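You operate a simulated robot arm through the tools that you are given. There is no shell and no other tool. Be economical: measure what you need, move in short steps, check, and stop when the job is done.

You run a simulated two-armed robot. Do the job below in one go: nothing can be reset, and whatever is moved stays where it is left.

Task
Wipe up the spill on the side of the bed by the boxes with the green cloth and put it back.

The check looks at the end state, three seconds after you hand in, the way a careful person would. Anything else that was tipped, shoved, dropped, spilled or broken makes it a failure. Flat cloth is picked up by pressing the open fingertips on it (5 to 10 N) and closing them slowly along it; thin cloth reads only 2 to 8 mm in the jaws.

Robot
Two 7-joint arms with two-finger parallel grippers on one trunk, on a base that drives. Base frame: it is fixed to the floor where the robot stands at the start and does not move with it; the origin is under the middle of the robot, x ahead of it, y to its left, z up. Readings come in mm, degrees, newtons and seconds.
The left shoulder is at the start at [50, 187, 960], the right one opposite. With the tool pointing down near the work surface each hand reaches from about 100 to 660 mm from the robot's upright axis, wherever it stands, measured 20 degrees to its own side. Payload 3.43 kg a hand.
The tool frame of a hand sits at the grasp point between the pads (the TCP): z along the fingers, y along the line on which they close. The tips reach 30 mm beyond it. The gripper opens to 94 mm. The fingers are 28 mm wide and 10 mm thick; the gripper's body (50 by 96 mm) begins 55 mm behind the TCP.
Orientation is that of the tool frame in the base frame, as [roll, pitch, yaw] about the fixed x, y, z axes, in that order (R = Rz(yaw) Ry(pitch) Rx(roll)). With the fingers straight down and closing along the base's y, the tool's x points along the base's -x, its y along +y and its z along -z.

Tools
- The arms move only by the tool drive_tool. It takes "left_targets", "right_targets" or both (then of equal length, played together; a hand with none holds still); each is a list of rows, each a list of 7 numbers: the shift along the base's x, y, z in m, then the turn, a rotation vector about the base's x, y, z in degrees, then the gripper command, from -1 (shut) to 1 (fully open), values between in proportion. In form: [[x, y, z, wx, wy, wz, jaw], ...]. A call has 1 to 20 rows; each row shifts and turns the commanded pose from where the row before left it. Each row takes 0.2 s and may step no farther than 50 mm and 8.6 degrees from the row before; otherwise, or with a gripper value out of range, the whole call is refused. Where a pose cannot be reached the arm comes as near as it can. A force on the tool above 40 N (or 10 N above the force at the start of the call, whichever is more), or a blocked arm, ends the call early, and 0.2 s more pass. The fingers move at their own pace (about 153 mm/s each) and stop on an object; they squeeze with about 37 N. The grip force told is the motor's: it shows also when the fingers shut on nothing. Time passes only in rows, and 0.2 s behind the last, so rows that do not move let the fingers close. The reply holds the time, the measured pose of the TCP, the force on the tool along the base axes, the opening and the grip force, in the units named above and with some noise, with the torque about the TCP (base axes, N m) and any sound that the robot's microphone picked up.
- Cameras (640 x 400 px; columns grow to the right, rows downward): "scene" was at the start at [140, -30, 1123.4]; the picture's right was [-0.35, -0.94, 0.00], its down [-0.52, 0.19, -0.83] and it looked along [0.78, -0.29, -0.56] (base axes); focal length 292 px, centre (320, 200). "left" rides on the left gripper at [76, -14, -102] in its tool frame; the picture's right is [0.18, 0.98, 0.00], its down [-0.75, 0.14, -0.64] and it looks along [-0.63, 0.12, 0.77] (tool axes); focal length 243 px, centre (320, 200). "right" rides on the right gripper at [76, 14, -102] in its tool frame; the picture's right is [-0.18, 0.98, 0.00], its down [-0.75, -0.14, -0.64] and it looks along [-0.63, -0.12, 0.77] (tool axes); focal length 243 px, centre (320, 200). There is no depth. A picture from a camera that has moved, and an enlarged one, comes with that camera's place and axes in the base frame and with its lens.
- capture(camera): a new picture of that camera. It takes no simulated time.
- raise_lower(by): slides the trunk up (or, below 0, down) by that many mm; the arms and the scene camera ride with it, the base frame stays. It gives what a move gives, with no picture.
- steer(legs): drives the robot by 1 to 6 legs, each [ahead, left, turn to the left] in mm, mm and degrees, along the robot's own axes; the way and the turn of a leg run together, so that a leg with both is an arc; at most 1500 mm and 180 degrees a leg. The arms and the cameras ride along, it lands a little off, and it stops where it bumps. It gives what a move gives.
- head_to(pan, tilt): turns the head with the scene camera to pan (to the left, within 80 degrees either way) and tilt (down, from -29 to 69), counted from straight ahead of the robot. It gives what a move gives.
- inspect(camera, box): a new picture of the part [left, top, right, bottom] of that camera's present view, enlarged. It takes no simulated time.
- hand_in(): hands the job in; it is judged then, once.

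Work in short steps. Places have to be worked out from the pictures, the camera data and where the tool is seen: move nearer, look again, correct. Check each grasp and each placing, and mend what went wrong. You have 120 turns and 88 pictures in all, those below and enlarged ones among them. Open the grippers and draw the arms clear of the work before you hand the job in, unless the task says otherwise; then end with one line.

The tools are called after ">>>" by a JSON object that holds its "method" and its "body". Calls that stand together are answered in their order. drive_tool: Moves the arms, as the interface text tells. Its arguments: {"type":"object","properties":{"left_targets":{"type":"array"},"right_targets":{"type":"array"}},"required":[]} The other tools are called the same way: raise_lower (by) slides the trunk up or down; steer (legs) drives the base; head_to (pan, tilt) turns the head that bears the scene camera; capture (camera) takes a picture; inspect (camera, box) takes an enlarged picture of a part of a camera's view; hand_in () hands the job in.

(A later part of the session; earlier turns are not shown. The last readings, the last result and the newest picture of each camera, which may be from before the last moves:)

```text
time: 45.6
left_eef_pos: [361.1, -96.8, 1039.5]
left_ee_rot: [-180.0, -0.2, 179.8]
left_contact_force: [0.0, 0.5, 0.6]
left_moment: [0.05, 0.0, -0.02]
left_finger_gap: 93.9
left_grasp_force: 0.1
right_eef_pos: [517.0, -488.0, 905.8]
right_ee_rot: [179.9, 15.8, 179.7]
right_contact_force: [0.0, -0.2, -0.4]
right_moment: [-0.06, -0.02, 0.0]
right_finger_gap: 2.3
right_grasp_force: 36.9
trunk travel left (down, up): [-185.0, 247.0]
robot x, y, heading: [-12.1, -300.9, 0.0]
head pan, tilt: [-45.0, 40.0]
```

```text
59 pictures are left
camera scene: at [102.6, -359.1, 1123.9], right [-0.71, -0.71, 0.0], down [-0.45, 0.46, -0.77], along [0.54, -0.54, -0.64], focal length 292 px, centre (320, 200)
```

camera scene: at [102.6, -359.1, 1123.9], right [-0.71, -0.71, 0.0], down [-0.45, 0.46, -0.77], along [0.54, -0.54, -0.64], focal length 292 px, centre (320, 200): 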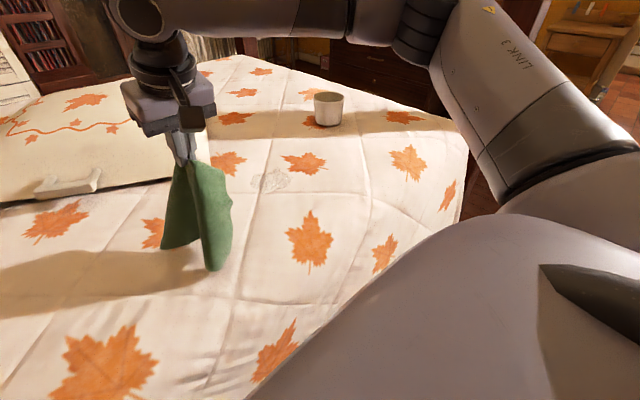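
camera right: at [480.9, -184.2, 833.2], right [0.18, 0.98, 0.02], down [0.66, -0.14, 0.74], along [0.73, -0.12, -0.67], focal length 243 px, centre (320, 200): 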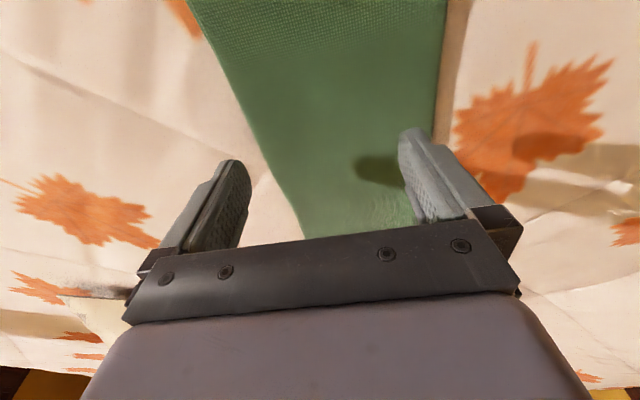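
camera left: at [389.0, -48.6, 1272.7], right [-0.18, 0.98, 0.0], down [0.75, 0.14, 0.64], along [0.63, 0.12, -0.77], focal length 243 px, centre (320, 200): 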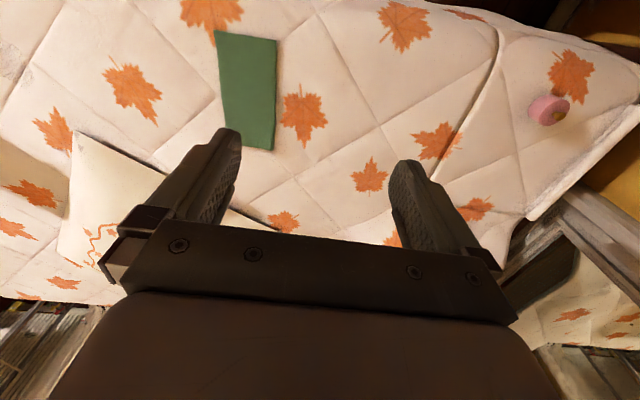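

The spill is at about [629, -701], and an upright cup is at about [775, -1060], well clear. The bed post is near y≈−1250, so I drive right 200 mm and forward 58 mm.

>>> {"method": "steer", "body": {"legs": [[0, -205, 0], [55, 0, 0]]}}

>>> {"method": "head_to", "body": {"pan": -25, "tilt": 50}}

>>> {"method": "capture", "body": {"camera": "scene"}}

>>> {"method": "capture", "body": {"camera": "right"}}

```text
time: 48.6
left_eef_pos: [415.1, -302.3, 1038.7]
left_ee_rot: [-180.0, -0.3, 179.9]
left_contact_force: [0.0, 0.0, -0.2]
left_moment: [0.0, -0.02, 0.0]
left_finger_gap: 94.1
left_grasp_force: 0.1
right_eef_pos: [569.7, -692.7, 905.7]
right_ee_rot: [-179.9, 15.8, 179.7]
right_contact_force: [-0.5, 0.9, 0.8]
right_moment: [0.0, 0.02, -0.03]
right_finger_gap: 2.4
right_grasp_force: 36.7
trunk travel left (down, up): [-185.0, 247.0]
robot x, y, heading: [44.2, -502.1, -0.2]
head pan, tilt: [-45.0, 40.0]
```

```text
time: 49.5
left_eef_pos: [413.7, -302.3, 1038.6]
left_ee_rot: [180.0, -0.3, 179.8]
left_contact_force: [0.7, 0.1, -0.1]
left_moment: [0.0, -0.01, -0.01]
left_finger_gap: 94.2
left_grasp_force: 0.0
right_eef_pos: [571.5, -692.4, 906.4]
right_ee_rot: [180.0, 16.0, 179.7]
right_contact_force: [-0.6, 0.4, 0.5]
right_moment: [0.0, -0.01, -0.01]
right_finger_gap: 2.2
right_grasp_force: 36.9
trunk travel left (down, up): [-185.0, 247.0]
robot x, y, heading: [41.4, -504.0, -0.4]
head pan, tilt: [-25.0, 50.0]
```

```text
58 pictures are left
camera scene: at [165.9, -536.5, 1109.8], right [-0.43, -0.9, 0.0], down [-0.69, 0.33, -0.64], along [0.58, -0.28, -0.77], focal length 292 px, centre (320, 200)
```

scene: 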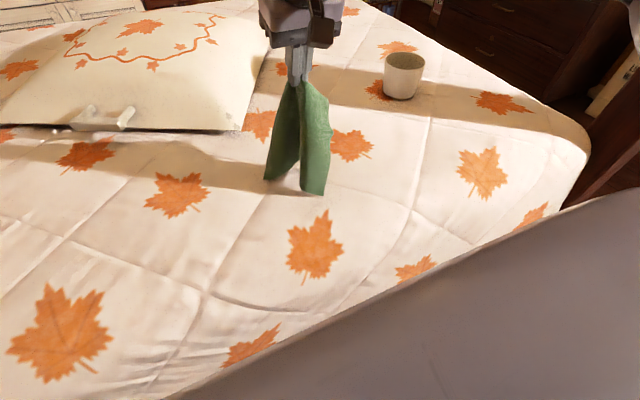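

```text
57 pictures are left
camera right: at [469.0, -677.2, 982.3], right [0.18, 0.98, 0.05], down [0.55, -0.14, 0.82], along [0.82, -0.12, -0.57], focal length 243 px, centre (320, 200)
```

right: 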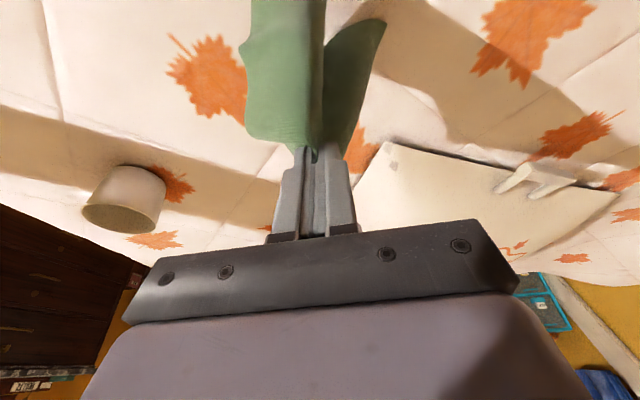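

The cloth hangs over the spill area. I lower the trunk 165 mm for best reach, tilt more, and look at the spill relation.

>>> {"method": "raise_lower", "body": {"by": -155}}

>>> {"method": "drive_tool", "body": {"right_targets": [[0, 0, 0, 0, -8, 0, -1], [0, 0, 0, 0, -8, 0, -1], [0.02, 0, 0, 0, -4, 0, -1], [0.03, 0, 0, 0, 0, 0, -1], [0.03, 0, 0, 0, 0, 0, -1], [0, 0, 0, 0, 0, 0, -1]]}}

>>> {"method": "capture", "body": {"camera": "scene"}}

```text
time: 51.2
left_eef_pos: [413.9, -302.8, 884.5]
left_ee_rot: [180.0, -0.2, 179.8]
left_contact_force: [0.2, -0.3, -0.3]
left_moment: [-0.01, -0.02, -0.01]
left_finger_gap: 94.2
left_grasp_force: 0.0
right_eef_pos: [570.3, -691.4, 750.2]
right_ee_rot: [-179.9, 15.8, 179.7]
right_contact_force: [0.3, -0.5, -0.5]
right_moment: [0.01, 0.01, -0.02]
right_finger_gap: 2.6
right_grasp_force: 37.2
trunk travel left (down, up): [-30.0, 402.0]
robot x, y, heading: [39.5, -502.1, -0.5]
head pan, tilt: [-25.0, 50.0]
```

```text
time: 52.6
left_eef_pos: [414.2, -302.1, 884.6]
left_ee_rot: [-180.0, -0.2, 179.8]
left_contact_force: [0.2, -0.2, 0.0]
left_moment: [0.0, 0.01, 0.01]
left_finger_gap: 94.0
left_grasp_force: 0.0
right_eef_pos: [643.0, -701.1, 751.0]
right_ee_rot: [180.0, 36.0, 179.7]
right_contact_force: [0.9, -0.4, -0.5]
right_moment: [-0.04, -0.01, 0.03]
right_finger_gap: 2.1
right_grasp_force: 36.7
right hand out of reach, approached as far as the arm can: row 5
trunk travel left (down, up): [-30.0, 402.0]
robot x, y, heading: [40.0, -503.9, -0.4]
head pan, tilt: [-25.0, 50.0]
```

```text
56 pictures are left
camera scene: at [165.9, -536.5, 954.8], right [-0.43, -0.9, 0.0], down [-0.69, 0.33, -0.64], along [0.58, -0.27, -0.77], focal length 292 px, centre (320, 200)
```

scene: 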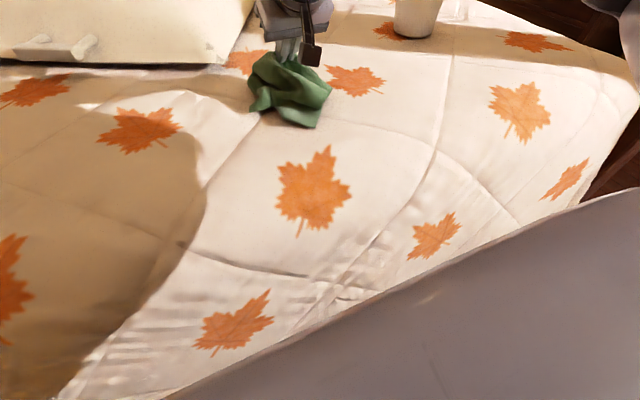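

The cloth drapes over the spill. I lower to touch with small steps here (tip near x≈660).

>>> {"method": "drive_tool", "body": {"right_targets": [[-0.01, 0, -0.01, 0, 0, 0, -1], [0, 0, -0.01, 0, 0, 0, -1], [0, 0, -0.005, 0, 0, 0, -1], [0, 0, -0.003, 0, 0, 0, -1], [0, 0, -0.003, 0, 0, 0, -1], [0, 0, 0, 0, 0, 0, -1]]}}

```text
time: 54.0
left_eef_pos: [414.0, -301.1, 884.9]
left_ee_rot: [-179.9, -0.2, 179.8]
left_contact_force: [-0.2, 0.2, 0.0]
left_moment: [-0.01, -0.01, 0.01]
left_finger_gap: 94.0
left_grasp_force: 0.0
right_eef_pos: [632.0, -700.3, 719.8]
right_ee_rot: [179.9, 35.8, 179.7]
right_contact_force: [0.2, 0.5, 0.4]
right_moment: [0.0, 0.04, -0.02]
right_finger_gap: 1.9
right_grasp_force: 36.8
trunk travel left (down, up): [-30.0, 402.0]
robot x, y, heading: [38.8, -502.3, -0.6]
head pan, tilt: [-25.0, 50.0]
```

>>> {"method": "drive_tool", "body": {"right_targets": [[0, 0, -0.003, 0, 0, 0, -1], [0, 0, -0.002, 0, 0, 0, -1], [0, 0, -0.002, 0, 0, 0, -1], [0, 0, 0, 0, 0, 0, -1]]}}

```text
time: 55.0
left_eef_pos: [414.1, -302.6, 884.7]
left_ee_rot: [-180.0, -0.1, 179.7]
left_contact_force: [-0.2, 0.8, 0.0]
left_moment: [-0.02, 0.01, -0.01]
left_finger_gap: 94.1
left_grasp_force: 0.1
right_eef_pos: [631.2, -700.5, 716.2]
right_ee_rot: [180.0, 36.2, 179.6]
right_contact_force: [-1.2, -1.1, 13.0]
right_moment: [0.03, -0.03, -0.01]
right_finger_gap: 2.2
right_grasp_force: 36.9
trunk travel left (down, up): [-30.0, 402.0]
robot x, y, heading: [38.1, -505.9, -0.4]
head pan, tilt: [-25.0, 50.0]
```

13 N of contact. I wipe in a raster: across y at successive x, drawing back toward me.

>>> {"method": "drive_tool", "body": {"right_targets": [[0, -0.024, 0, 0, 0, 0, -1], [0, -0.024, 0, 0, 0, 0, -1], [0, -0.024, 0, 0, 0, 0, -1], [-0.02, 0, 0, 0, 0, 0, -1], [0, 0.025, 0, 0, 0, 0, -1], [0, 0.025, 0, 0, 0, 0, -1], [0, 0.025, 0, 0, 0, 0, -1], [0, 0.025, 0, 0, 0, 0, -1], [0, 0.025, 0, 0, 0, 0, -1], [-0.02, 0, 0, 0, 0, 0, -1], [0, -0.025, 0, 0, 0, 0, -1], [0, -0.025, 0, 0, 0, 0, -1], [0, -0.025, 0, 0, 0, 0, -1], [0, -0.025, 0, 0, 0, 0, -1], [0, -0.025, 0, 0, 0, 0, -1]]}}

>>> {"method": "capture", "body": {"camera": "scene"}}

```text
time: 58.2
left_eef_pos: [413.9, -302.4, 883.7]
left_ee_rot: [-180.0, -0.2, 179.8]
left_contact_force: [-0.9, 0.0, 1.1]
left_moment: [-0.02, -0.01, 0.03]
left_finger_gap: 93.9
left_grasp_force: 0.1
right_eef_pos: [577.6, -793.0, 715.6]
right_ee_rot: [179.8, 35.8, 179.7]
right_contact_force: [0.4, -0.1, 0.1]
right_moment: [-0.03, -0.01, 0.0]
right_finger_gap: 2.0
right_grasp_force: 36.6
right hand out of reach, approached as far as the arm can: row 8, 9
trunk travel left (down, up): [-30.0, 402.0]
robot x, y, heading: [39.3, -505.1, -0.7]
head pan, tilt: [-25.0, 50.0]
```

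```text
55 pictures are left
camera scene: at [165.9, -536.4, 954.8], right [-0.43, -0.9, 0.0], down [-0.69, 0.33, -0.64], along [0.58, -0.27, -0.77], focal length 292 px, centre (320, 200)
```

scene: 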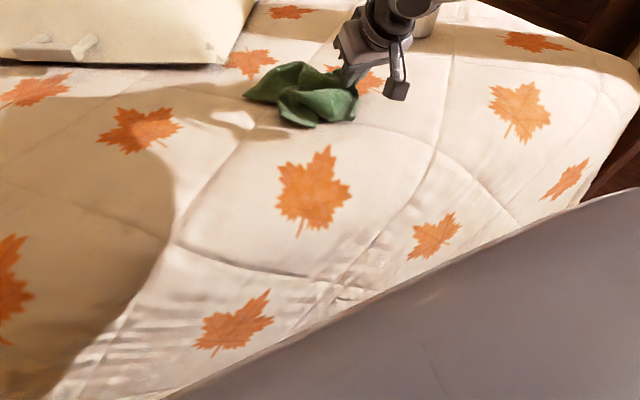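

Contact was lost toward the end. I raise the trunk a bit to see what is left of the spill.

>>> {"method": "raise_lower", "body": {"by": 120}}

>>> {"method": "capture", "body": {"camera": "scene"}}

>>> {"method": "inspect", "body": {"camera": "scene", "box": [200, 60, 440, 210]}}

```text
time: 59.7
left_eef_pos: [414.0, -300.6, 1004.4]
left_ee_rot: [-180.0, -0.2, 179.9]
left_contact_force: [-0.5, 0.2, -1.3]
left_moment: [0.01, 0.03, 0.03]
left_finger_gap: 94.1
left_grasp_force: 0.1
right_eef_pos: [577.7, -793.0, 835.8]
right_ee_rot: [180.0, 35.9, 179.7]
right_contact_force: [1.4, -0.1, -1.1]
right_moment: [-0.02, 0.03, 0.04]
right_finger_gap: 2.4
right_grasp_force: 36.9
trunk travel left (down, up): [-150.0, 282.0]
robot x, y, heading: [39.4, -507.0, -0.3]
head pan, tilt: [-25.0, 50.0]
```

```text
54 pictures are left
camera scene: at [166.0, -536.5, 1074.7], right [-0.43, -0.9, 0.0], down [-0.69, 0.33, -0.64], along [0.58, -0.27, -0.77], focal length 292 px, centre (320, 200)
```

scene: 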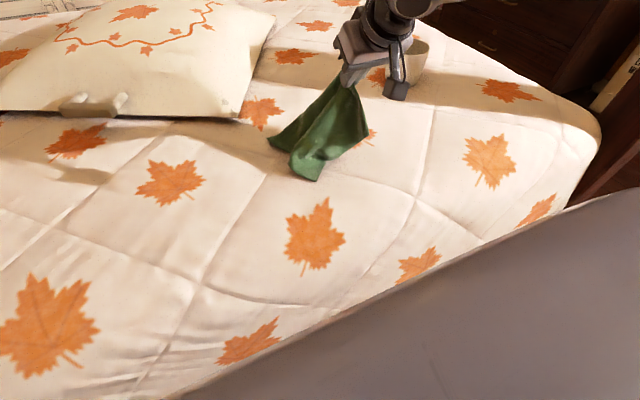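

```text
2.67 times, centred on (320, 135) of scene
camera zoom: at [166.0, -536.5, 1074.7], right [-0.43, -0.9, 0.0], down [-0.69, 0.33, -0.64], along [0.58, -0.27, -0.77], focal length 779 px, centre (320, 373)
```

zoom: 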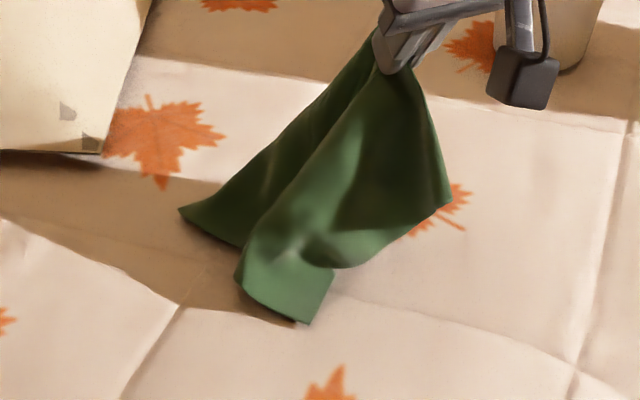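

The cloth hides the spot. I move the hand aside to the left and up to look.

>>> {"method": "drive_tool", "body": {"right_targets": [[-0.02, 0.04, 0.02, 0, 0, 0, -1], [-0.02, 0.04, 0.02, 0, 0, 0, -1], [-0.02, 0.04, 0.02, 0, 0, 0, -1], [0, 0.04, 0, 0, 0, 0, -1], [0, 0.04, 0, 0, 0, 0, -1], [0, 0.02, 0, 0, 0, 0, -1]]}}

>>> {"method": "inspect", "body": {"camera": "scene", "box": [200, 60, 440, 210]}}

```text
time: 61.1
left_eef_pos: [414.5, -301.9, 1004.7]
left_ee_rot: [180.0, -0.2, 179.8]
left_contact_force: [-0.2, -0.5, -0.5]
left_moment: [0.02, 0.0, 0.03]
left_finger_gap: 93.7
left_grasp_force: 0.0
right_eef_pos: [501.4, -624.3, 890.4]
right_ee_rot: [179.9, 35.8, 179.7]
right_contact_force: [0.4, -0.2, -0.3]
right_moment: [0.0, -0.03, -0.01]
right_finger_gap: 2.3
right_grasp_force: 36.8
right hand out of reach, approached as far as the arm can: row 5, 6
trunk travel left (down, up): [-150.0, 282.0]
robot x, y, heading: [40.4, -503.9, -0.4]
head pan, tilt: [-25.0, 50.0]
```

```text
2.67 times, centred on (320, 135) of scene
camera zoom: at [165.9, -536.5, 1074.8], right [-0.43, -0.9, 0.0], down [-0.69, 0.33, -0.64], along [0.58, -0.27, -0.77], focal length 779 px, centre (320, 373)
```

zoom: 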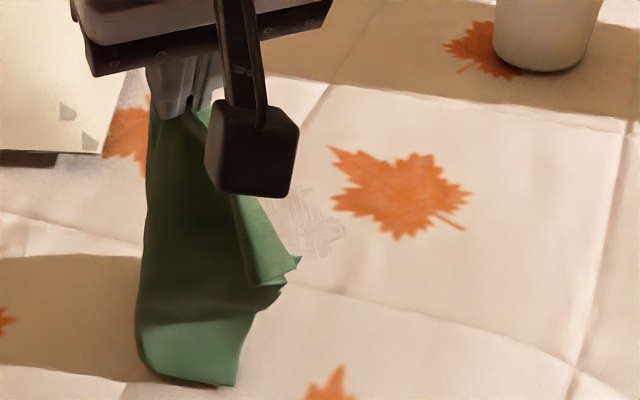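

A faded residue remains around [605, -735]. I move the hand to the right side to view it all.

>>> {"method": "drive_tool", "body": {"right_targets": [[0, -0.04, 0, 0, 0, 0, -1], [0, -0.04, 0, 0, 0, 0, -1], [0, -0.04, 0, 0, 0, 0, -1], [0, -0.04, 0, 0, 0, 0, -1], [0, -0.04, 0, 0, 0, 0, -1], [0, -0.04, 0, 0, 0, 0, -1], [0, -0.04, 0, 0, 0, 0, -1], [0, 0, 0, 0, 0, 0, -1]]}}

>>> {"method": "inspect", "body": {"camera": "scene", "box": [200, 60, 440, 210]}}

```text
time: 62.9
left_eef_pos: [415.0, -301.7, 1004.1]
left_ee_rot: [-180.0, -0.2, 179.8]
left_contact_force: [0.3, -0.9, 0.0]
left_moment: [0.01, -0.01, -0.02]
left_finger_gap: 94.0
left_grasp_force: 0.0
right_eef_pos: [504.3, -904.7, 891.8]
right_ee_rot: [179.9, 35.8, 179.7]
right_contact_force: [-0.3, 1.1, 0.0]
right_moment: [0.01, 0.01, -0.01]
right_finger_gap: 2.4
right_grasp_force: 36.6
trunk travel left (down, up): [-150.0, 282.0]
robot x, y, heading: [39.1, -506.0, -0.3]
head pan, tilt: [-25.0, 50.0]
```

```text
2.67 times, centred on (320, 135) of scene
camera zoom: at [165.9, -536.5, 1074.8], right [-0.43, -0.9, 0.0], down [-0.69, 0.33, -0.64], along [0.58, -0.27, -0.77], focal length 779 px, centre (320, 373)
```

zoom: 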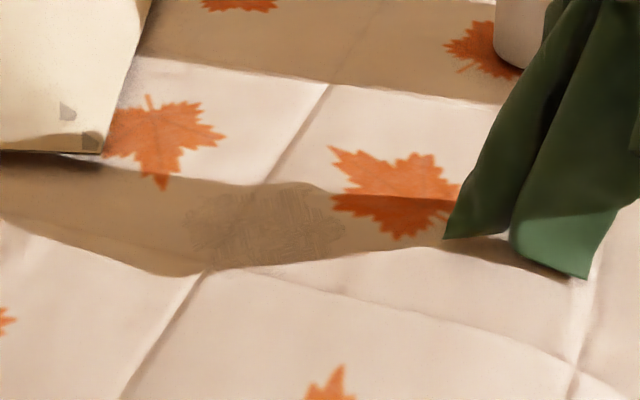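

The residue is centred at about [625, -703], radius 60. I shift the robot 50 mm left so the inner part is comfortable to reach, then go again with more tilt.

>>> {"method": "steer", "body": {"legs": [[0, 50, 0]]}}

>>> {"method": "drive_tool", "body": {"right_targets": [[0, 0.045, 0, 0, -6, 0, -1], [0.03, 0.035, 0, 0, 0, 0, -1], [0.03, 0.02, 0, 0, 0, 0, -1], [0.03, 0.02, -0.01, 0, 0, 0, -1], [0, 0.02, -0.02, 0, 0, 0, -1], [0, 0, 0, 0, 0, 0, -1]]}}

>>> {"method": "raise_lower", "body": {"by": -120}}

```text
time: 64.1
left_eef_pos: [414.1, -252.5, 1003.5]
left_ee_rot: [-180.0, -0.3, 179.8]
left_contact_force: [0.6, 0.3, 0.3]
left_moment: [0.02, 0.02, 0.01]
left_finger_gap: 94.1
left_grasp_force: 0.0
right_eef_pos: [504.9, -854.2, 892.1]
right_ee_rot: [179.8, 35.8, 179.8]
right_contact_force: [-0.6, 0.5, 0.9]
right_moment: [0.01, 0.0, 0.01]
right_finger_gap: 2.1
right_grasp_force: 37.1
trunk travel left (down, up): [-150.0, 282.0]
robot x, y, heading: [37.1, -455.0, -0.3]
head pan, tilt: [-25.0, 50.0]
```

```text
time: 65.5
left_eef_pos: [413.6, -252.8, 1004.3]
left_ee_rot: [-180.0, -0.2, 179.7]
left_contact_force: [-1.2, -0.3, -0.1]
left_moment: [0.0, 0.0, 0.04]
left_finger_gap: 94.1
left_grasp_force: 0.2
right_eef_pos: [593.3, -713.6, 863.0]
right_ee_rot: [179.9, 41.9, 179.7]
right_contact_force: [-0.2, 0.3, -0.1]
right_moment: [0.03, 0.01, -0.01]
right_finger_gap: 1.9
right_grasp_force: 36.6
trunk travel left (down, up): [-150.0, 282.0]
robot x, y, heading: [42.5, -457.7, -0.1]
head pan, tilt: [-25.0, 50.0]
```

```text
time: 67.0
left_eef_pos: [414.1, -251.6, 884.5]
left_ee_rot: [-180.0, -0.2, 179.7]
left_contact_force: [-0.9, -0.2, 0.5]
left_moment: [-0.03, -0.02, -0.03]
left_finger_gap: 94.2
left_grasp_force: 0.0
right_eef_pos: [595.0, -714.6, 742.9]
right_ee_rot: [179.9, 41.9, 179.7]
right_contact_force: [-0.5, -0.5, 0.8]
right_moment: [-0.05, -0.01, 0.02]
right_finger_gap: 2.1
right_grasp_force: 37.1
trunk travel left (down, up): [-30.0, 402.0]
robot x, y, heading: [40.5, -455.2, -0.5]
head pan, tilt: [-25.0, 50.0]
```

I move forward to the far edge of the spill (TCP x≈655) and lower to contact.

>>> {"method": "drive_tool", "body": {"right_targets": [[0.02, 0.01, 0, 0, 0, 0, -1], [0.02, 0.005, -0.01, 0, 0, 0, -1], [0.02, 0, -0.01, 0, 0, 0, -1], [0, 0, -0.006, 0, 0, 0, -1], [0, 0, -0.003, 0, 0, 0, -1], [0, 0, 0, 0, 0, 0, -1]]}}

```text
time: 68.4
left_eef_pos: [413.8, -252.2, 885.8]
left_ee_rot: [-180.0, 0.0, 179.8]
left_contact_force: [1.1, 0.1, -0.9]
left_moment: [-0.01, 0.03, -0.02]
left_finger_gap: 93.9
left_grasp_force: 0.0
right_eef_pos: [654.3, -699.9, 718.3]
right_ee_rot: [179.9, 42.5, 179.7]
right_contact_force: [-5.1, -2.0, 21.8]
right_moment: [-0.11, -0.09, -0.03]
right_finger_gap: 2.2
right_grasp_force: 36.9
trunk travel left (down, up): [-30.0, 402.0]
robot x, y, heading: [41.4, -455.1, -0.3]
head pan, tilt: [-25.0, 50.0]
```

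Contact 22 N at the far edge. I wipe across y lines, stepping back in x.

>>> {"method": "drive_tool", "body": {"right_targets": [[0, 0.02, 0, 0, 0, 0, -1], [0, 0.02, 0, 0, 0, 0, -1], [0, -0.02, 0, 0, 0, 0, -1], [0, -0.02, 0, 0, 0, 0, -1], [0, -0.02, 0, 0, 0, 0, -1], [0, -0.02, 0, 0, 0, 0, -1], [-0.015, 0, 0, 0, 0, 0, -1], [0, 0.02, 0, 0, 0, 0, -1], [0, 0.02, 0, 0, 0, 0, -1], [0, 0.02, 0, 0, 0, 0, -1], [0, 0.02, 0, 0, 0, 0, -1], [0, 0.02, 0, 0, 0, 0, -1], [0, 0, 0, 0, 0, 0, -1]]}}

```text
time: 71.2
left_eef_pos: [414.6, -251.9, 884.0]
left_ee_rot: [180.0, -0.2, 179.8]
left_contact_force: [-0.2, -0.1, -0.1]
left_moment: [0.03, 0.01, -0.05]
left_finger_gap: 94.1
left_grasp_force: 0.0
right_eef_pos: [638.2, -640.1, 715.1]
right_ee_rot: [179.9, 42.0, 179.6]
right_contact_force: [-0.2, -4.4, 9.0]
right_moment: [-0.15, -0.05, -0.04]
right_finger_gap: 2.2
right_grasp_force: 37.3
trunk travel left (down, up): [-30.0, 402.0]
robot x, y, heading: [38.0, -455.4, -0.2]
head pan, tilt: [-25.0, 50.0]
```

Contact holds at 9 N. Next lines, 2 mm deeper.

>>> {"method": "drive_tool", "body": {"right_targets": [[-0.015, 0, -0.002, 0, 0, 0, -1], [0, -0.02, 0, 0, 0, 0, -1], [0, -0.02, 0, 0, 0, 0, -1], [0, -0.02, 0, 0, 0, 0, -1], [0, -0.02, 0, 0, 0, 0, -1], [0, -0.02, 0, 0, 0, 0, -1], [0, -0.02, 0, 0, 0, 0, -1], [0, -0.01, 0, 0, 0, 0, -1], [0, 0, 0, 0, 0, 0, -1]]}}

>>> {"method": "drive_tool", "body": {"right_targets": [[-0.015, 0, 0, 0, 0, 0, -1], [0, 0.02, 0, 0, 0, 0, -1], [0, 0.02, 0, 0, 0, 0, -1], [0, 0.02, 0, 0, 0, 0, -1], [0, 0.02, 0, 0, 0, 0, -1], [0, 0.02, 0, 0, 0, 0, -1], [0, 0.02, 0, 0, 0, 0, -1], [0, 0.01, 0, 0, 0, 0, -1], [0, 0, 0, 0, 0, 0, -1]]}}

```text
time: 73.2
left_eef_pos: [413.3, -252.1, 884.7]
left_ee_rot: [180.0, -0.2, 179.8]
left_contact_force: [-0.3, 0.3, -0.2]
left_moment: [-0.01, 0.05, -0.02]
left_finger_gap: 94.0
left_grasp_force: 0.1
right_eef_pos: [621.5, -768.9, 713.8]
right_ee_rot: [179.8, 42.2, 179.7]
right_contact_force: [-0.6, 6.2, 13.8]
right_moment: [0.16, -0.15, 0.01]
right_finger_gap: 2.3
right_grasp_force: 37.5
trunk travel left (down, up): [-30.0, 402.0]
robot x, y, heading: [39.6, -452.2, -0.4]
head pan, tilt: [-25.0, 50.0]
```

```text
time: 75.2
left_eef_pos: [414.2, -251.1, 885.0]
left_ee_rot: [180.0, -0.2, 179.8]
left_contact_force: [0.6, -0.7, -0.4]
left_moment: [0.0, 0.02, 0.01]
left_finger_gap: 94.1
left_grasp_force: 0.0
right_eef_pos: [608.8, -639.5, 713.1]
right_ee_rot: [179.8, 42.2, 179.6]
right_contact_force: [-0.4, -8.5, 19.3]
right_moment: [-0.29, -0.13, -0.08]
right_finger_gap: 2.4
right_grasp_force: 37.1
trunk travel left (down, up): [-30.0, 402.0]
robot x, y, heading: [39.4, -456.5, -0.3]
head pan, tilt: [-25.0, 50.0]
```

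Good contact (14–19 N). I continue with three nearer lines.

>>> {"method": "drive_tool", "body": {"right_targets": [[-0.015, 0, 0, 0, 0, 0, -1], [0, -0.02, 0, 0, 0, 0, -1], [0, -0.02, 0, 0, 0, 0, -1], [0, -0.02, 0, 0, 0, 0, -1], [0, -0.02, 0, 0, 0, 0, -1], [0, -0.02, 0, 0, 0, 0, -1], [0, -0.02, 0, 0, 0, 0, -1], [0, -0.01, 0, 0, 0, 0, -1], [0, 0, 0, 0, 0, 0, -1]]}}

>>> {"method": "drive_tool", "body": {"right_targets": [[-0.015, 0, 0, 0, 0, 0, -1], [0, 0.02, 0, 0, 0, 0, -1], [0, 0.02, 0, 0, 0, 0, -1], [0, 0.02, 0, 0, 0, 0, -1], [0, 0.02, 0, 0, 0, 0, -1], [0, 0.02, 0, 0, 0, 0, -1], [0, 0.02, 0, 0, 0, 0, -1], [0, 0.01, 0, 0, 0, 0, -1], [0, 0, 0, 0, 0, 0, -1]]}}

>>> {"method": "drive_tool", "body": {"right_targets": [[-0.015, 0, 0, 0, 0, 0, -1], [0, -0.02, 0, 0, 0, 0, -1], [0, -0.02, 0, 0, 0, 0, -1], [0, -0.02, 0, 0, 0, 0, -1], [0, -0.02, 0, 0, 0, 0, -1], [0, -0.02, 0, 0, 0, 0, -1], [0, -0.02, 0, 0, 0, 0, -1], [0, -0.01, 0, 0, 0, 0, -1], [0, 0, 0, 0, 0, 0, -1]]}}

```text
time: 77.2
left_eef_pos: [413.9, -251.9, 884.2]
left_ee_rot: [180.0, -0.1, 179.8]
left_contact_force: [0.1, -0.4, -0.4]
left_moment: [0.02, 0.0, 0.0]
left_finger_gap: 93.9
left_grasp_force: 0.1
right_eef_pos: [593.7, -769.0, 713.0]
right_ee_rot: [179.8, 42.1, 179.7]
right_contact_force: [-0.5, 7.7, 15.0]
right_moment: [0.19, -0.13, 0.06]
right_finger_gap: 2.2
right_grasp_force: 36.7
trunk travel left (down, up): [-30.0, 402.0]
robot x, y, heading: [39.8, -451.0, -0.3]
head pan, tilt: [-25.0, 50.0]
```

```text
time: 79.2
left_eef_pos: [413.2, -253.2, 885.4]
left_ee_rot: [-180.0, -0.1, 179.7]
left_contact_force: [-0.2, 0.2, 0.2]
left_moment: [-0.02, 0.02, -0.01]
left_finger_gap: 94.2
left_grasp_force: 0.1
right_eef_pos: [577.2, -639.5, 713.2]
right_ee_rot: [179.9, 42.1, 179.5]
right_contact_force: [-1.0, -8.9, 19.6]
right_moment: [-0.31, -0.14, -0.07]
right_finger_gap: 2.1
right_grasp_force: 36.7
trunk travel left (down, up): [-30.0, 402.0]
robot x, y, heading: [39.2, -452.8, -0.3]
head pan, tilt: [-25.0, 50.0]
```

```text
time: 81.2
left_eef_pos: [413.2, -251.3, 885.0]
left_ee_rot: [-180.0, -0.1, 179.8]
left_contact_force: [0.1, -0.9, 0.2]
left_moment: [-0.01, 0.02, -0.01]
left_finger_gap: 94.0
left_grasp_force: 0.0
right_eef_pos: [563.9, -769.0, 713.5]
right_ee_rot: [180.0, 42.1, 179.7]
right_contact_force: [0.4, 6.1, 15.2]
right_moment: [0.17, -0.11, 0.09]
right_finger_gap: 2.1
right_grasp_force: 36.9
trunk travel left (down, up): [-30.0, 402.0]
robot x, y, heading: [39.3, -456.0, -0.2]
head pan, tilt: [-25.0, 50.0]
```

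The whole area was wiped with contact. I lift and move aside to check.

>>> {"method": "drive_tool", "body": {"right_targets": [[-0.01, -0.01, 0.03, 0, 0, 0, -1], [-0.01, -0.02, 0.04, 0, 0, 0, -1], [0, -0.03, 0.04, 0, 0, 0, -1], [0, -0.03, 0.02, 0, 0, 0, -1], [0, 0, 0, 0, 0, 0, -1]]}}

>>> {"method": "raise_lower", "body": {"by": 120}}

>>> {"method": "inspect", "body": {"camera": "scene", "box": [200, 60, 440, 210]}}

```text
time: 82.4
left_eef_pos: [413.9, -251.4, 884.5]
left_ee_rot: [-179.9, -0.3, 179.8]
left_contact_force: [0.1, -0.7, 0.0]
left_moment: [-0.01, 0.0, 0.03]
left_finger_gap: 94.1
left_grasp_force: 0.3
right_eef_pos: [544.2, -859.6, 841.5]
right_ee_rot: [179.9, 41.8, 179.6]
right_contact_force: [-0.6, -0.8, 0.1]
right_moment: [-0.04, -0.01, -0.01]
right_finger_gap: 1.9
right_grasp_force: 37.0
trunk travel left (down, up): [-30.0, 402.0]
robot x, y, heading: [40.6, -456.1, -0.3]
head pan, tilt: [-25.0, 50.0]
```

```text
time: 83.9
left_eef_pos: [414.3, -251.7, 1004.1]
left_ee_rot: [180.0, -0.3, 179.9]
left_contact_force: [0.5, -0.2, 0.5]
left_moment: [0.0, -0.03, 0.01]
left_finger_gap: 93.9
left_grasp_force: 0.1
right_eef_pos: [544.0, -860.3, 961.0]
right_ee_rot: [179.9, 41.8, 179.6]
right_contact_force: [-0.8, -1.2, -0.4]
right_moment: [-0.03, 0.02, -0.02]
right_finger_gap: 2.1
right_grasp_force: 37.3
trunk travel left (down, up): [-150.0, 282.0]
robot x, y, heading: [44.1, -457.5, -0.4]
head pan, tilt: [-25.0, 50.0]
```

```text
2.67 times, centred on (320, 135) of scene
camera zoom: at [166.2, -486.7, 1074.7], right [-0.43, -0.9, 0.0], down [-0.69, 0.33, -0.64], along [0.58, -0.27, -0.77], focal length 779 px, centre (320, 373)
```

zoom: 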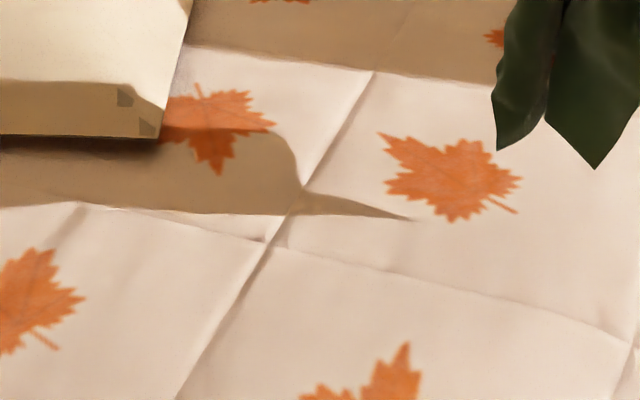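

The spill appears gone. One tight zoom to confirm.

>>> {"method": "inspect", "body": {"camera": "scene", "box": [250, 100, 370, 175]}}

```text
5.33 times, centred on (310, 138) of scene
camera zoom: at [166.2, -486.7, 1074.7], right [-0.43, -0.9, 0.0], down [-0.69, 0.33, -0.64], along [0.58, -0.27, -0.77], focal length 1557 px, centre (373, 533)
```

zoom: 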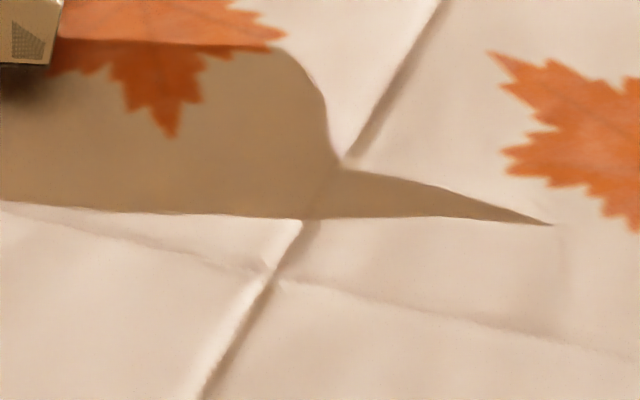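

Clean. Now I bring the hand in, back off, and drive home to the cloth's original place.

>>> {"method": "drive_tool", "body": {"right_targets": [[0, 0.04, 0, 0, 8, 0, -1], [0, 0.04, 0, 0, 8, 0, -1], [0, 0.04, 0, 0, 8, 0, -1], [0, 0.04, 0, 0, 0, 0, -1], [0, 0.03, 0, 0, 0, 0, -1], [0, 0, 0, 0, 0, 0, -1]]}}

>>> {"method": "steer", "body": {"legs": [[-55, 0, 0], [0, 457, 0], [57, 0, 0]]}}

>>> {"method": "head_to", "body": {"pan": -10, "tilt": 50}}

>>> {"method": "capture", "body": {"camera": "scene"}}

```text
time: 85.3
left_eef_pos: [414.2, -252.6, 1004.8]
left_ee_rot: [-179.9, -0.2, 179.9]
left_contact_force: [-0.1, 0.4, 0.5]
left_moment: [0.02, 0.01, 0.02]
left_finger_gap: 94.1
left_grasp_force: 0.0
right_eef_pos: [544.5, -668.8, 960.2]
right_ee_rot: [179.9, 17.8, 179.6]
right_contact_force: [0.9, -0.1, 0.5]
right_moment: [-0.01, -0.01, 0.01]
right_finger_gap: 1.9
right_grasp_force: 36.6
trunk travel left (down, up): [-150.0, 282.0]
robot x, y, heading: [37.9, -454.1, -0.2]
head pan, tilt: [-25.0, 50.0]
```

```text
time: 90.9
left_eef_pos: [420.5, 204.2, 1004.2]
left_ee_rot: [180.0, -0.2, 179.6]
left_contact_force: [-0.3, 0.0, 0.1]
left_moment: [0.02, -0.01, 0.02]
left_finger_gap: 94.0
left_grasp_force: 0.1
right_eef_pos: [549.0, -214.6, 959.6]
right_ee_rot: [-180.0, 17.8, 179.4]
right_contact_force: [0.0, 0.3, -0.4]
right_moment: [-0.01, 0.03, -0.04]
right_finger_gap: 2.3
right_grasp_force: 37.0
trunk travel left (down, up): [-150.0, 282.0]
robot x, y, heading: [43.7, 1.7, -0.2]
head pan, tilt: [-25.0, 50.0]
```

```text
time: 91.7
left_eef_pos: [420.6, 203.0, 1003.6]
left_ee_rot: [180.0, -0.2, 179.6]
left_contact_force: [0.7, 0.0, 0.4]
left_moment: [-0.01, 0.02, 0.0]
left_finger_gap: 94.0
left_grasp_force: 0.1
right_eef_pos: [549.9, -213.1, 960.9]
right_ee_rot: [-180.0, 17.8, 179.5]
right_contact_force: [0.6, -0.5, 0.0]
right_moment: [-0.01, -0.04, 0.02]
right_finger_gap: 2.2
right_grasp_force: 37.3
trunk travel left (down, up): [-150.0, 282.0]
robot x, y, heading: [43.0, 3.6, -0.7]
head pan, tilt: [-10.0, 50.0]
```

```text
48 pictures are left
camera scene: at [177.3, -10.8, 1074.8], right [-0.18, -0.98, 0.0], down [-0.75, 0.14, -0.64], along [0.63, -0.12, -0.77], focal length 292 px, centre (320, 200)
```

scene: 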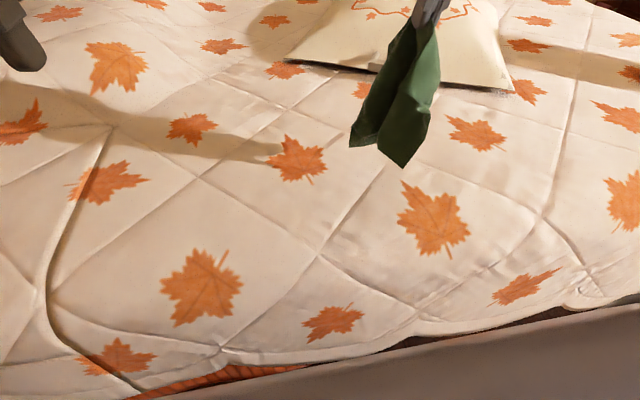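

I lower over the original spot: trunk down 120, hand to [585, -183], and slowly down.

>>> {"method": "raise_lower", "body": {"by": -120}}

>>> {"method": "drive_tool", "body": {"right_targets": [[0.02, 0.015, -0.02, 0, 0, 0, -1], [0.018, 0.015, -0.02, 0, 0, 0, -1], [0, 0, -0.02, 0, 0, 0, -1], [0, 0, -0.02, 0, 0, 0, -1], [0, 0, 0, 0, 0, 0, -1]]}}

>>> {"method": "capture", "body": {"camera": "scene"}}

```text
time: 93.2
left_eef_pos: [419.7, 202.5, 884.1]
left_ee_rot: [179.9, -0.1, 179.6]
left_contact_force: [0.6, -0.3, -0.2]
left_moment: [-0.03, 0.01, 0.02]
left_finger_gap: 93.9
left_grasp_force: 0.0
right_eef_pos: [549.4, -214.3, 841.0]
right_ee_rot: [179.9, 17.8, 179.5]
right_contact_force: [-0.6, 0.4, -0.5]
right_moment: [-0.02, 0.04, 0.01]
right_finger_gap: 2.4
right_grasp_force: 37.1
trunk travel left (down, up): [-30.0, 402.0]
robot x, y, heading: [45.5, 1.1, -0.2]
head pan, tilt: [-10.0, 50.0]
```

```text
time: 94.4
left_eef_pos: [419.6, 203.7, 884.9]
left_ee_rot: [-180.0, -0.2, 179.6]
left_contact_force: [-0.7, 0.5, -0.9]
left_moment: [0.0, 0.01, 0.0]
left_finger_gap: 94.0
left_grasp_force: 0.0
right_eef_pos: [575.4, -194.3, 774.3]
right_ee_rot: [-180.0, 17.8, 179.4]
right_contact_force: [-0.2, 0.5, -0.2]
right_moment: [-0.01, 0.0, 0.02]
right_finger_gap: 2.2
right_grasp_force: 37.5
right hand out of reach, approached as far as the arm can: row 2
trunk travel left (down, up): [-30.0, 402.0]
robot x, y, heading: [41.2, 3.7, -0.5]
head pan, tilt: [-10.0, 50.0]
```

```text
47 pictures are left
camera scene: at [177.3, -10.8, 954.8], right [-0.18, -0.98, 0.0], down [-0.75, 0.14, -0.64], along [0.63, -0.12, -0.77], focal length 292 px, centre (320, 200)
```

scene: 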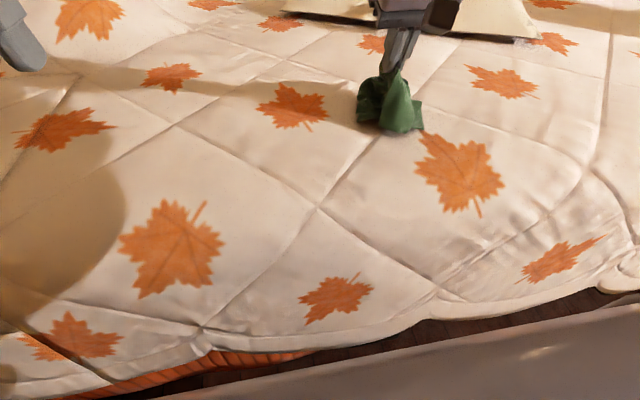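

The cloth bunches. I set it down here gently and release, then I will spread it by an end.

>>> {"method": "drive_tool", "body": {"right_targets": [[0, 0.008, -0.02, 0, 0, 0, -1], [0, 0, -0.015, 0, 0, 0, -1], [0, 0, -0.01, 0, 0, 0, -1], [0, 0, 0, 0, 0, 0, -0.8], [0, 0, 0, 0, 0, 0, -0.5], [0, 0, 0, 0, 0, 0, -0.2], [0, 0, 0.01, 0, 0, 0, -0.2], [0, 0, 0.03, 0, 0, 0, -0.2], [-0.02, -0.02, 0.04, 0, 0, 0, -0.2], [-0.04, -0.03, 0, 0, 0, 0, -0.2], [-0.04, -0.03, 0, 0, 0, 0, -0.2], [-0.02, -0.04, 0, 0, 0, 0, -0.2]]}}

>>> {"method": "inspect", "body": {"camera": "scene", "box": [270, 20, 510, 170]}}

```text
time: 97.0
left_eef_pos: [420.8, 204.4, 884.2]
left_ee_rot: [179.9, -0.1, 179.6]
left_contact_force: [0.0, 0.3, -0.5]
left_moment: [-0.01, 0.01, 0.03]
left_finger_gap: 94.2
left_grasp_force: 0.2
right_eef_pos: [455.7, -307.6, 810.2]
right_ee_rot: [-179.9, 17.9, 179.4]
right_contact_force: [0.0, 1.2, -0.8]
right_moment: [-0.01, -0.01, 0.01]
right_finger_gap: 37.3
right_grasp_force: 0.0
trunk travel left (down, up): [-30.0, 402.0]
robot x, y, heading: [44.1, 2.8, -0.3]
head pan, tilt: [-10.0, 50.0]
```

```text
2.67 times, centred on (390, 95) of scene
camera zoom: at [177.3, -10.7, 954.8], right [-0.18, -0.98, 0.0], down [-0.75, 0.14, -0.64], along [0.63, -0.12, -0.77], focal length 779 px, centre (133, 480)
```

zoom: 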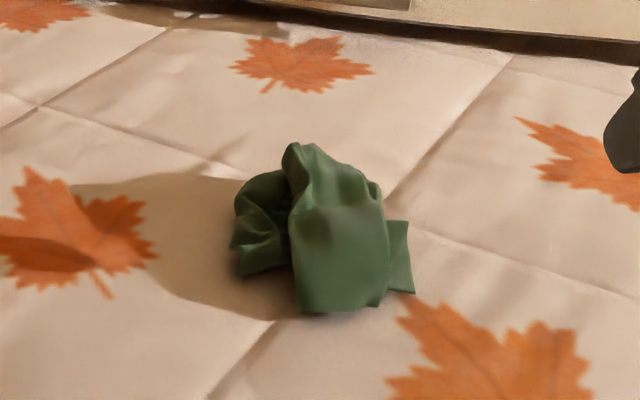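

It lies balled up; its near end drapes at about [512, -193]. I'll pinch that end with a vertical tool, lift, and lay it out flat.

>>> {"method": "drive_tool", "body": {"right_targets": [[0.02, 0.04, 0, 0, 6, 0, -0.1], [0.02, 0.04, 0, 0, 6, 0, -0.1], [0.018, 0.034, 0, 0, 6, 0, -0.1], [0, 0, -0.03, 0, 0, 0, -0.1], [0, 0, -0.02, 0, 0, 0, -0.1], [0, 0, 0, 0, 0, 0, -0.1]]}}

>>> {"method": "inspect", "body": {"camera": "scene", "box": [270, 20, 510, 170]}}

>>> {"method": "capture", "body": {"camera": "right"}}

```text
time: 98.4
left_eef_pos: [420.5, 203.1, 884.0]
left_ee_rot: [-179.9, -0.2, 179.7]
left_contact_force: [0.2, -0.1, 0.8]
left_moment: [-0.03, 0.05, 0.01]
left_finger_gap: 93.9
left_grasp_force: 0.1
right_eef_pos: [513.2, -193.4, 759.4]
right_ee_rot: [-179.7, -0.1, 179.5]
right_contact_force: [0.9, 0.0, -0.8]
right_moment: [-0.02, 0.0, 0.01]
right_finger_gap: 42.5
right_grasp_force: 0.2
trunk travel left (down, up): [-30.0, 402.0]
robot x, y, heading: [46.5, 5.0, -0.8]
head pan, tilt: [-10.0, 50.0]
```

```text
2.67 times, centred on (390, 95) of scene
camera zoom: at [177.3, -10.8, 954.8], right [-0.18, -0.98, 0.0], down [-0.75, 0.14, -0.64], along [0.63, -0.12, -0.77], focal length 779 px, centre (133, 480)
```

zoom: 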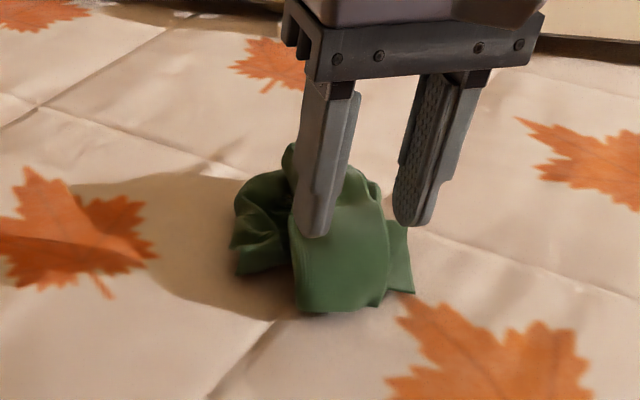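

```text
44 pictures are left
camera right: at [437.4, -177.2, 860.5], right [0.19, 0.98, 0.0], down [0.75, -0.15, 0.64], along [0.63, -0.13, -0.77], focal length 243 px, centre (320, 200)
```

right: 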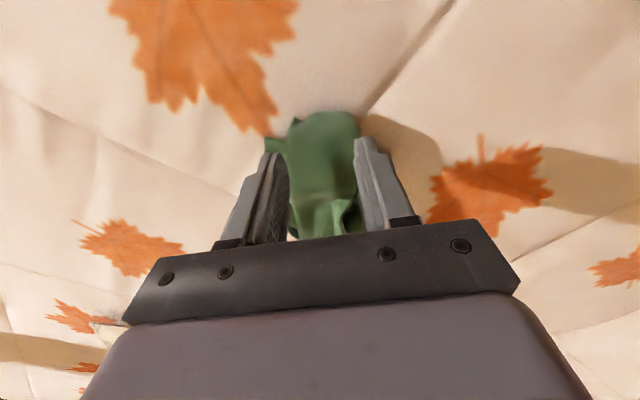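

The near edge is at x≈504, y −163…−217. I narrow the jaw to ~28 mm and descend to touch.

>>> {"method": "drive_tool", "body": {"right_targets": [[-0.002, 0.003, -0.02, 0, 0, 0, -0.4], [0, 0, -0.015, 0, 0, 0, -0.4], [0, 0, -0.004, 0, 0, 0, -0.4], [0, 0, -0.003, 0, 0, 0, -0.4], [0, 0, 0, 0, 0, 0, -0.4]]}}

```text
time: 99.6
left_eef_pos: [420.3, 203.4, 884.8]
left_ee_rot: [180.0, -0.2, 179.5]
left_contact_force: [0.1, -0.1, -0.3]
left_moment: [0.0, 0.03, 0.03]
left_finger_gap: 94.1
left_grasp_force: 0.1
right_eef_pos: [512.0, -190.0, 717.9]
right_ee_rot: [-179.9, -0.3, 179.5]
right_contact_force: [-0.4, -0.3, 0.9]
right_moment: [0.01, -0.01, 0.02]
right_finger_gap: 28.2
right_grasp_force: 0.1
trunk travel left (down, up): [-30.0, 402.0]
robot x, y, heading: [42.3, -0.5, -0.7]
head pan, tilt: [-10.0, 50.0]
```

>>> {"method": "drive_tool", "body": {"right_targets": [[0, 0, -0.003, 0, 0, 0, -0.4], [0, 0, -0.002, 0, 0, 0, -0.4], [0, 0, 0, 0, 0, 0, -0.4]]}}

```text
time: 100.4
left_eef_pos: [419.3, 204.9, 885.1]
left_ee_rot: [-180.0, -0.1, 179.6]
left_contact_force: [-0.7, -0.4, 0.1]
left_moment: [0.04, 0.02, 0.05]
left_finger_gap: 94.1
left_grasp_force: 0.0
right_eef_pos: [511.5, -189.6, 714.4]
right_ee_rot: [-179.8, -0.1, 179.5]
right_contact_force: [-0.5, -0.9, 10.8]
right_moment: [-0.13, -0.08, 0.03]
right_finger_gap: 28.3
right_grasp_force: 1.0
trunk travel left (down, up): [-30.0, 402.0]
robot x, y, heading: [42.1, 3.4, -0.8]
head pan, tilt: [-10.0, 50.0]
```

10.8 N: I close slowly, then lift and look.

>>> {"method": "drive_tool", "body": {"right_targets": [[0, 0, 0, 0, 0, 0, -0.5], [0, 0, 0, 0, 0, 0, -0.6], [0, 0, 0, 0, 0, 0, -0.7], [0, 0, 0, 0, 0, 0, -0.8], [0, 0, 0, 0, 0, 0, -0.9], [0, 0, 0, 0, 0, 0, -1], [0, 0, 0, 0, 0, 0, -1], [0, 0, 0.02, 0, 0, 0, -1], [0, 0, 0.03, 0, 0, 0, -1], [0, 0, 0.03, 0, 0, 0, -1], [0, 0, 0.03, 0, 0, 0, -1], [0, 0, 0.03, 0, 0, 0, -1], [0, 0, 0, 0, 0, 0, -1]]}}

>>> {"method": "raise_lower", "body": {"by": 130}}

>>> {"method": "capture", "body": {"camera": "scene"}}

```text
time: 103.2
left_eef_pos: [419.7, 203.1, 885.1]
left_ee_rot: [-180.0, -0.2, 179.6]
left_contact_force: [-0.4, 0.1, 0.1]
left_moment: [0.0, -0.01, 0.01]
left_finger_gap: 94.2
left_grasp_force: 0.1
right_eef_pos: [510.0, -205.8, 846.0]
right_ee_rot: [-179.8, -0.2, 179.4]
right_contact_force: [0.0, 0.1, -0.2]
right_moment: [0.0, 0.0, -0.02]
right_finger_gap: 2.2
right_grasp_force: 36.7
right hand out of reach, approached as far as the arm can: row 11, 12
trunk travel left (down, up): [-30.0, 402.0]
robot x, y, heading: [41.9, 4.9, -0.7]
head pan, tilt: [-10.0, 50.0]
```

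```text
time: 104.8
left_eef_pos: [420.0, 203.5, 1014.3]
left_ee_rot: [179.9, -0.2, 179.6]
left_contact_force: [0.3, -0.5, 0.1]
left_moment: [-0.01, 0.01, -0.01]
left_finger_gap: 94.0
left_grasp_force: 0.0
right_eef_pos: [510.1, -204.0, 974.7]
right_ee_rot: [-179.7, -0.2, 179.5]
right_contact_force: [0.2, 0.2, 1.0]
right_moment: [-0.05, -0.01, -0.04]
right_finger_gap: 1.7
right_grasp_force: 36.7
trunk travel left (down, up): [-160.0, 272.0]
robot x, y, heading: [44.3, 4.7, -0.6]
head pan, tilt: [-10.0, 50.0]
```

```text
43 pictures are left
camera scene: at [177.4, -10.8, 1084.7], right [-0.18, -0.98, 0.0], down [-0.75, 0.14, -0.64], along [0.63, -0.12, -0.77], focal length 292 px, centre (320, 200)
```

scene: 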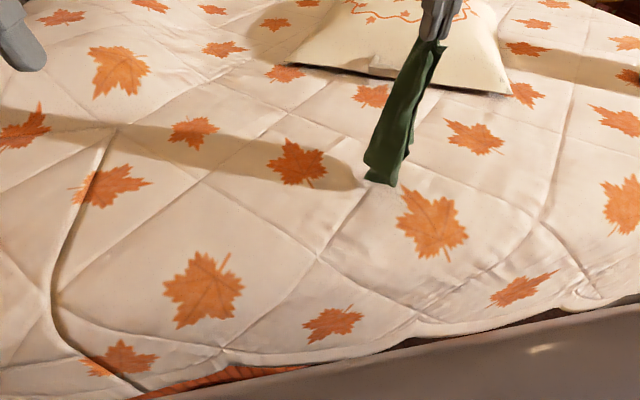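

The cloth hangs by its near end, about 250 mm long. To lay it with the far end at x≈738 I need more reach, so I back off and turn left 25° to bring the right shoulder forward.

>>> {"method": "steer", "body": {"legs": [[-70, 0, 0], [0, 0, 25]]}}

>>> {"method": "steer", "body": {"legs": [[45, -50, 0]]}}

```text
time: 107.0
left_eef_pos: [229.5, 345.0, 1015.1]
left_ee_rot: [-179.9, -0.3, -155.3]
left_contact_force: [-0.3, -1.4, -0.9]
left_moment: [-0.01, -0.04, 0.0]
left_finger_gap: 94.1
left_grasp_force: 0.1
right_eef_pos: [484.0, 13.2, 974.6]
right_ee_rot: [-179.8, -0.1, -155.5]
right_contact_force: [-0.3, -0.4, -1.0]
right_moment: [-0.01, 0.02, -0.05]
right_finger_gap: 2.1
right_grasp_force: 37.1
trunk travel left (down, up): [-160.0, 272.0]
robot x, y, heading: [-23.6, 1.7, 24.4]
head pan, tilt: [-10.0, 50.0]
```

```text
time: 108.2
left_eef_pos: [290.6, 317.0, 1013.5]
left_ee_rot: [180.0, -0.2, -155.4]
left_contact_force: [-0.5, -0.9, 0.1]
left_moment: [0.02, 0.02, -0.03]
left_finger_gap: 94.0
left_grasp_force: 0.1
right_eef_pos: [545.0, -15.5, 975.8]
right_ee_rot: [-179.8, -0.1, -155.5]
right_contact_force: [-0.2, -0.6, -0.6]
right_moment: [-0.01, -0.01, -0.05]
right_finger_gap: 1.9
right_grasp_force: 37.0
trunk travel left (down, up): [-160.0, 272.0]
robot x, y, heading: [38.6, -25.3, 24.5]
head pan, tilt: [-10.0, 50.0]
```

No bump. The right shoulder is now ~110 mm nearer. I turn the hand back square and move to y≈−185.

>>> {"method": "drive_tool", "body": {"right_targets": [[0, -0.034, 0, 0, 0, -8, -1], [0, -0.034, 0, 0, 0, -8, -1], [0, -0.034, 0, 0, 0, -8, -1], [0, -0.034, 0, 0, 0, 0, -1], [0, -0.034, 0, 0, 0, 0, -1], [0, 0, 0, 0, 0, 0, -1]]}}

>>> {"method": "drive_tool", "body": {"right_targets": [[0.03, 0, 0, 0, -8, 0, -1], [0.03, 0, 0, 0, -8, 0, -1], [0.03, 0, 0, 0, -8, 0, -1], [0.03, 0, 0, 0, -8, 0, -1], [0.03, 0, 0, 0, -4, 0, -1], [0, 0, 0, 0, 0, 0, -1]]}}

>>> {"method": "head_to", "body": {"pan": -35, "tilt": 48}}

>>> {"method": "capture", "body": {"camera": "scene"}}

```text
time: 109.6
left_eef_pos: [290.9, 317.1, 1014.0]
left_ee_rot: [-180.0, -0.2, -155.4]
left_contact_force: [-0.1, 0.4, -0.4]
left_moment: [-0.02, -0.01, 0.0]
left_finger_gap: 94.0
left_grasp_force: 0.1
right_eef_pos: [546.1, -185.6, 975.3]
right_ee_rot: [-179.8, -0.1, -179.6]
right_contact_force: [-0.1, -0.5, 0.0]
right_moment: [-0.01, -0.02, 0.05]
right_finger_gap: 2.0
right_grasp_force: 37.0
trunk travel left (down, up): [-160.0, 272.0]
robot x, y, heading: [35.3, -22.6, 24.6]
head pan, tilt: [-10.0, 50.0]
```

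```text
time: 111.0
left_eef_pos: [291.8, 318.4, 1014.1]
left_ee_rot: [-180.0, -0.2, -155.4]
left_contact_force: [0.7, 0.0, -0.5]
left_moment: [0.0, 0.02, 0.01]
left_finger_gap: 94.1
left_grasp_force: 0.1
right_eef_pos: [695.6, -185.3, 974.5]
right_ee_rot: [-179.5, 35.9, -179.4]
right_contact_force: [0.6, -0.2, -0.8]
right_moment: [0.01, 0.0, 0.03]
right_finger_gap: 2.1
right_grasp_force: 36.4
trunk travel left (down, up): [-160.0, 272.0]
robot x, y, heading: [34.2, -22.6, 24.3]
head pan, tilt: [-10.0, 50.0]
```

```text
time: 111.9
left_eef_pos: [291.0, 317.1, 1014.8]
left_ee_rot: [180.0, -0.2, -155.4]
left_contact_force: [-0.9, -0.7, -0.9]
left_moment: [-0.02, 0.05, -0.05]
left_finger_gap: 94.5
left_grasp_force: 0.1
right_eef_pos: [695.4, -185.2, 974.4]
right_ee_rot: [-179.4, 35.9, -179.4]
right_contact_force: [0.5, -0.1, 0.2]
right_moment: [0.0, -0.01, 0.04]
right_finger_gap: 1.7
right_grasp_force: 36.5
trunk travel left (down, up): [-160.0, 272.0]
robot x, y, heading: [33.8, -25.8, 24.6]
head pan, tilt: [-35.0, 48.0]
```

```text
42 pictures are left
camera scene: at [164.7, -12.5, 1087.5], right [-0.18, -0.98, 0.0], down [-0.73, 0.13, -0.67], along [0.66, -0.12, -0.74], focal length 292 px, centre (320, 200)
```

scene: 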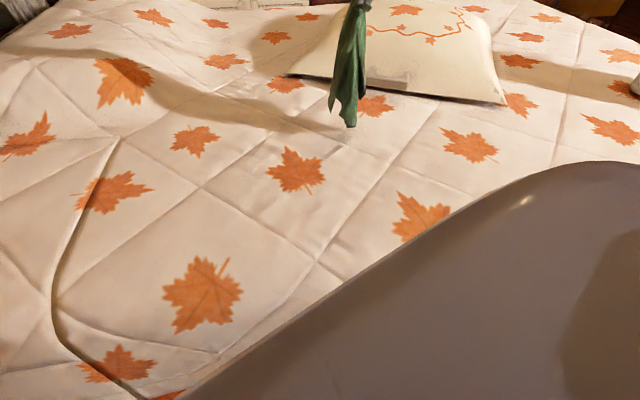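

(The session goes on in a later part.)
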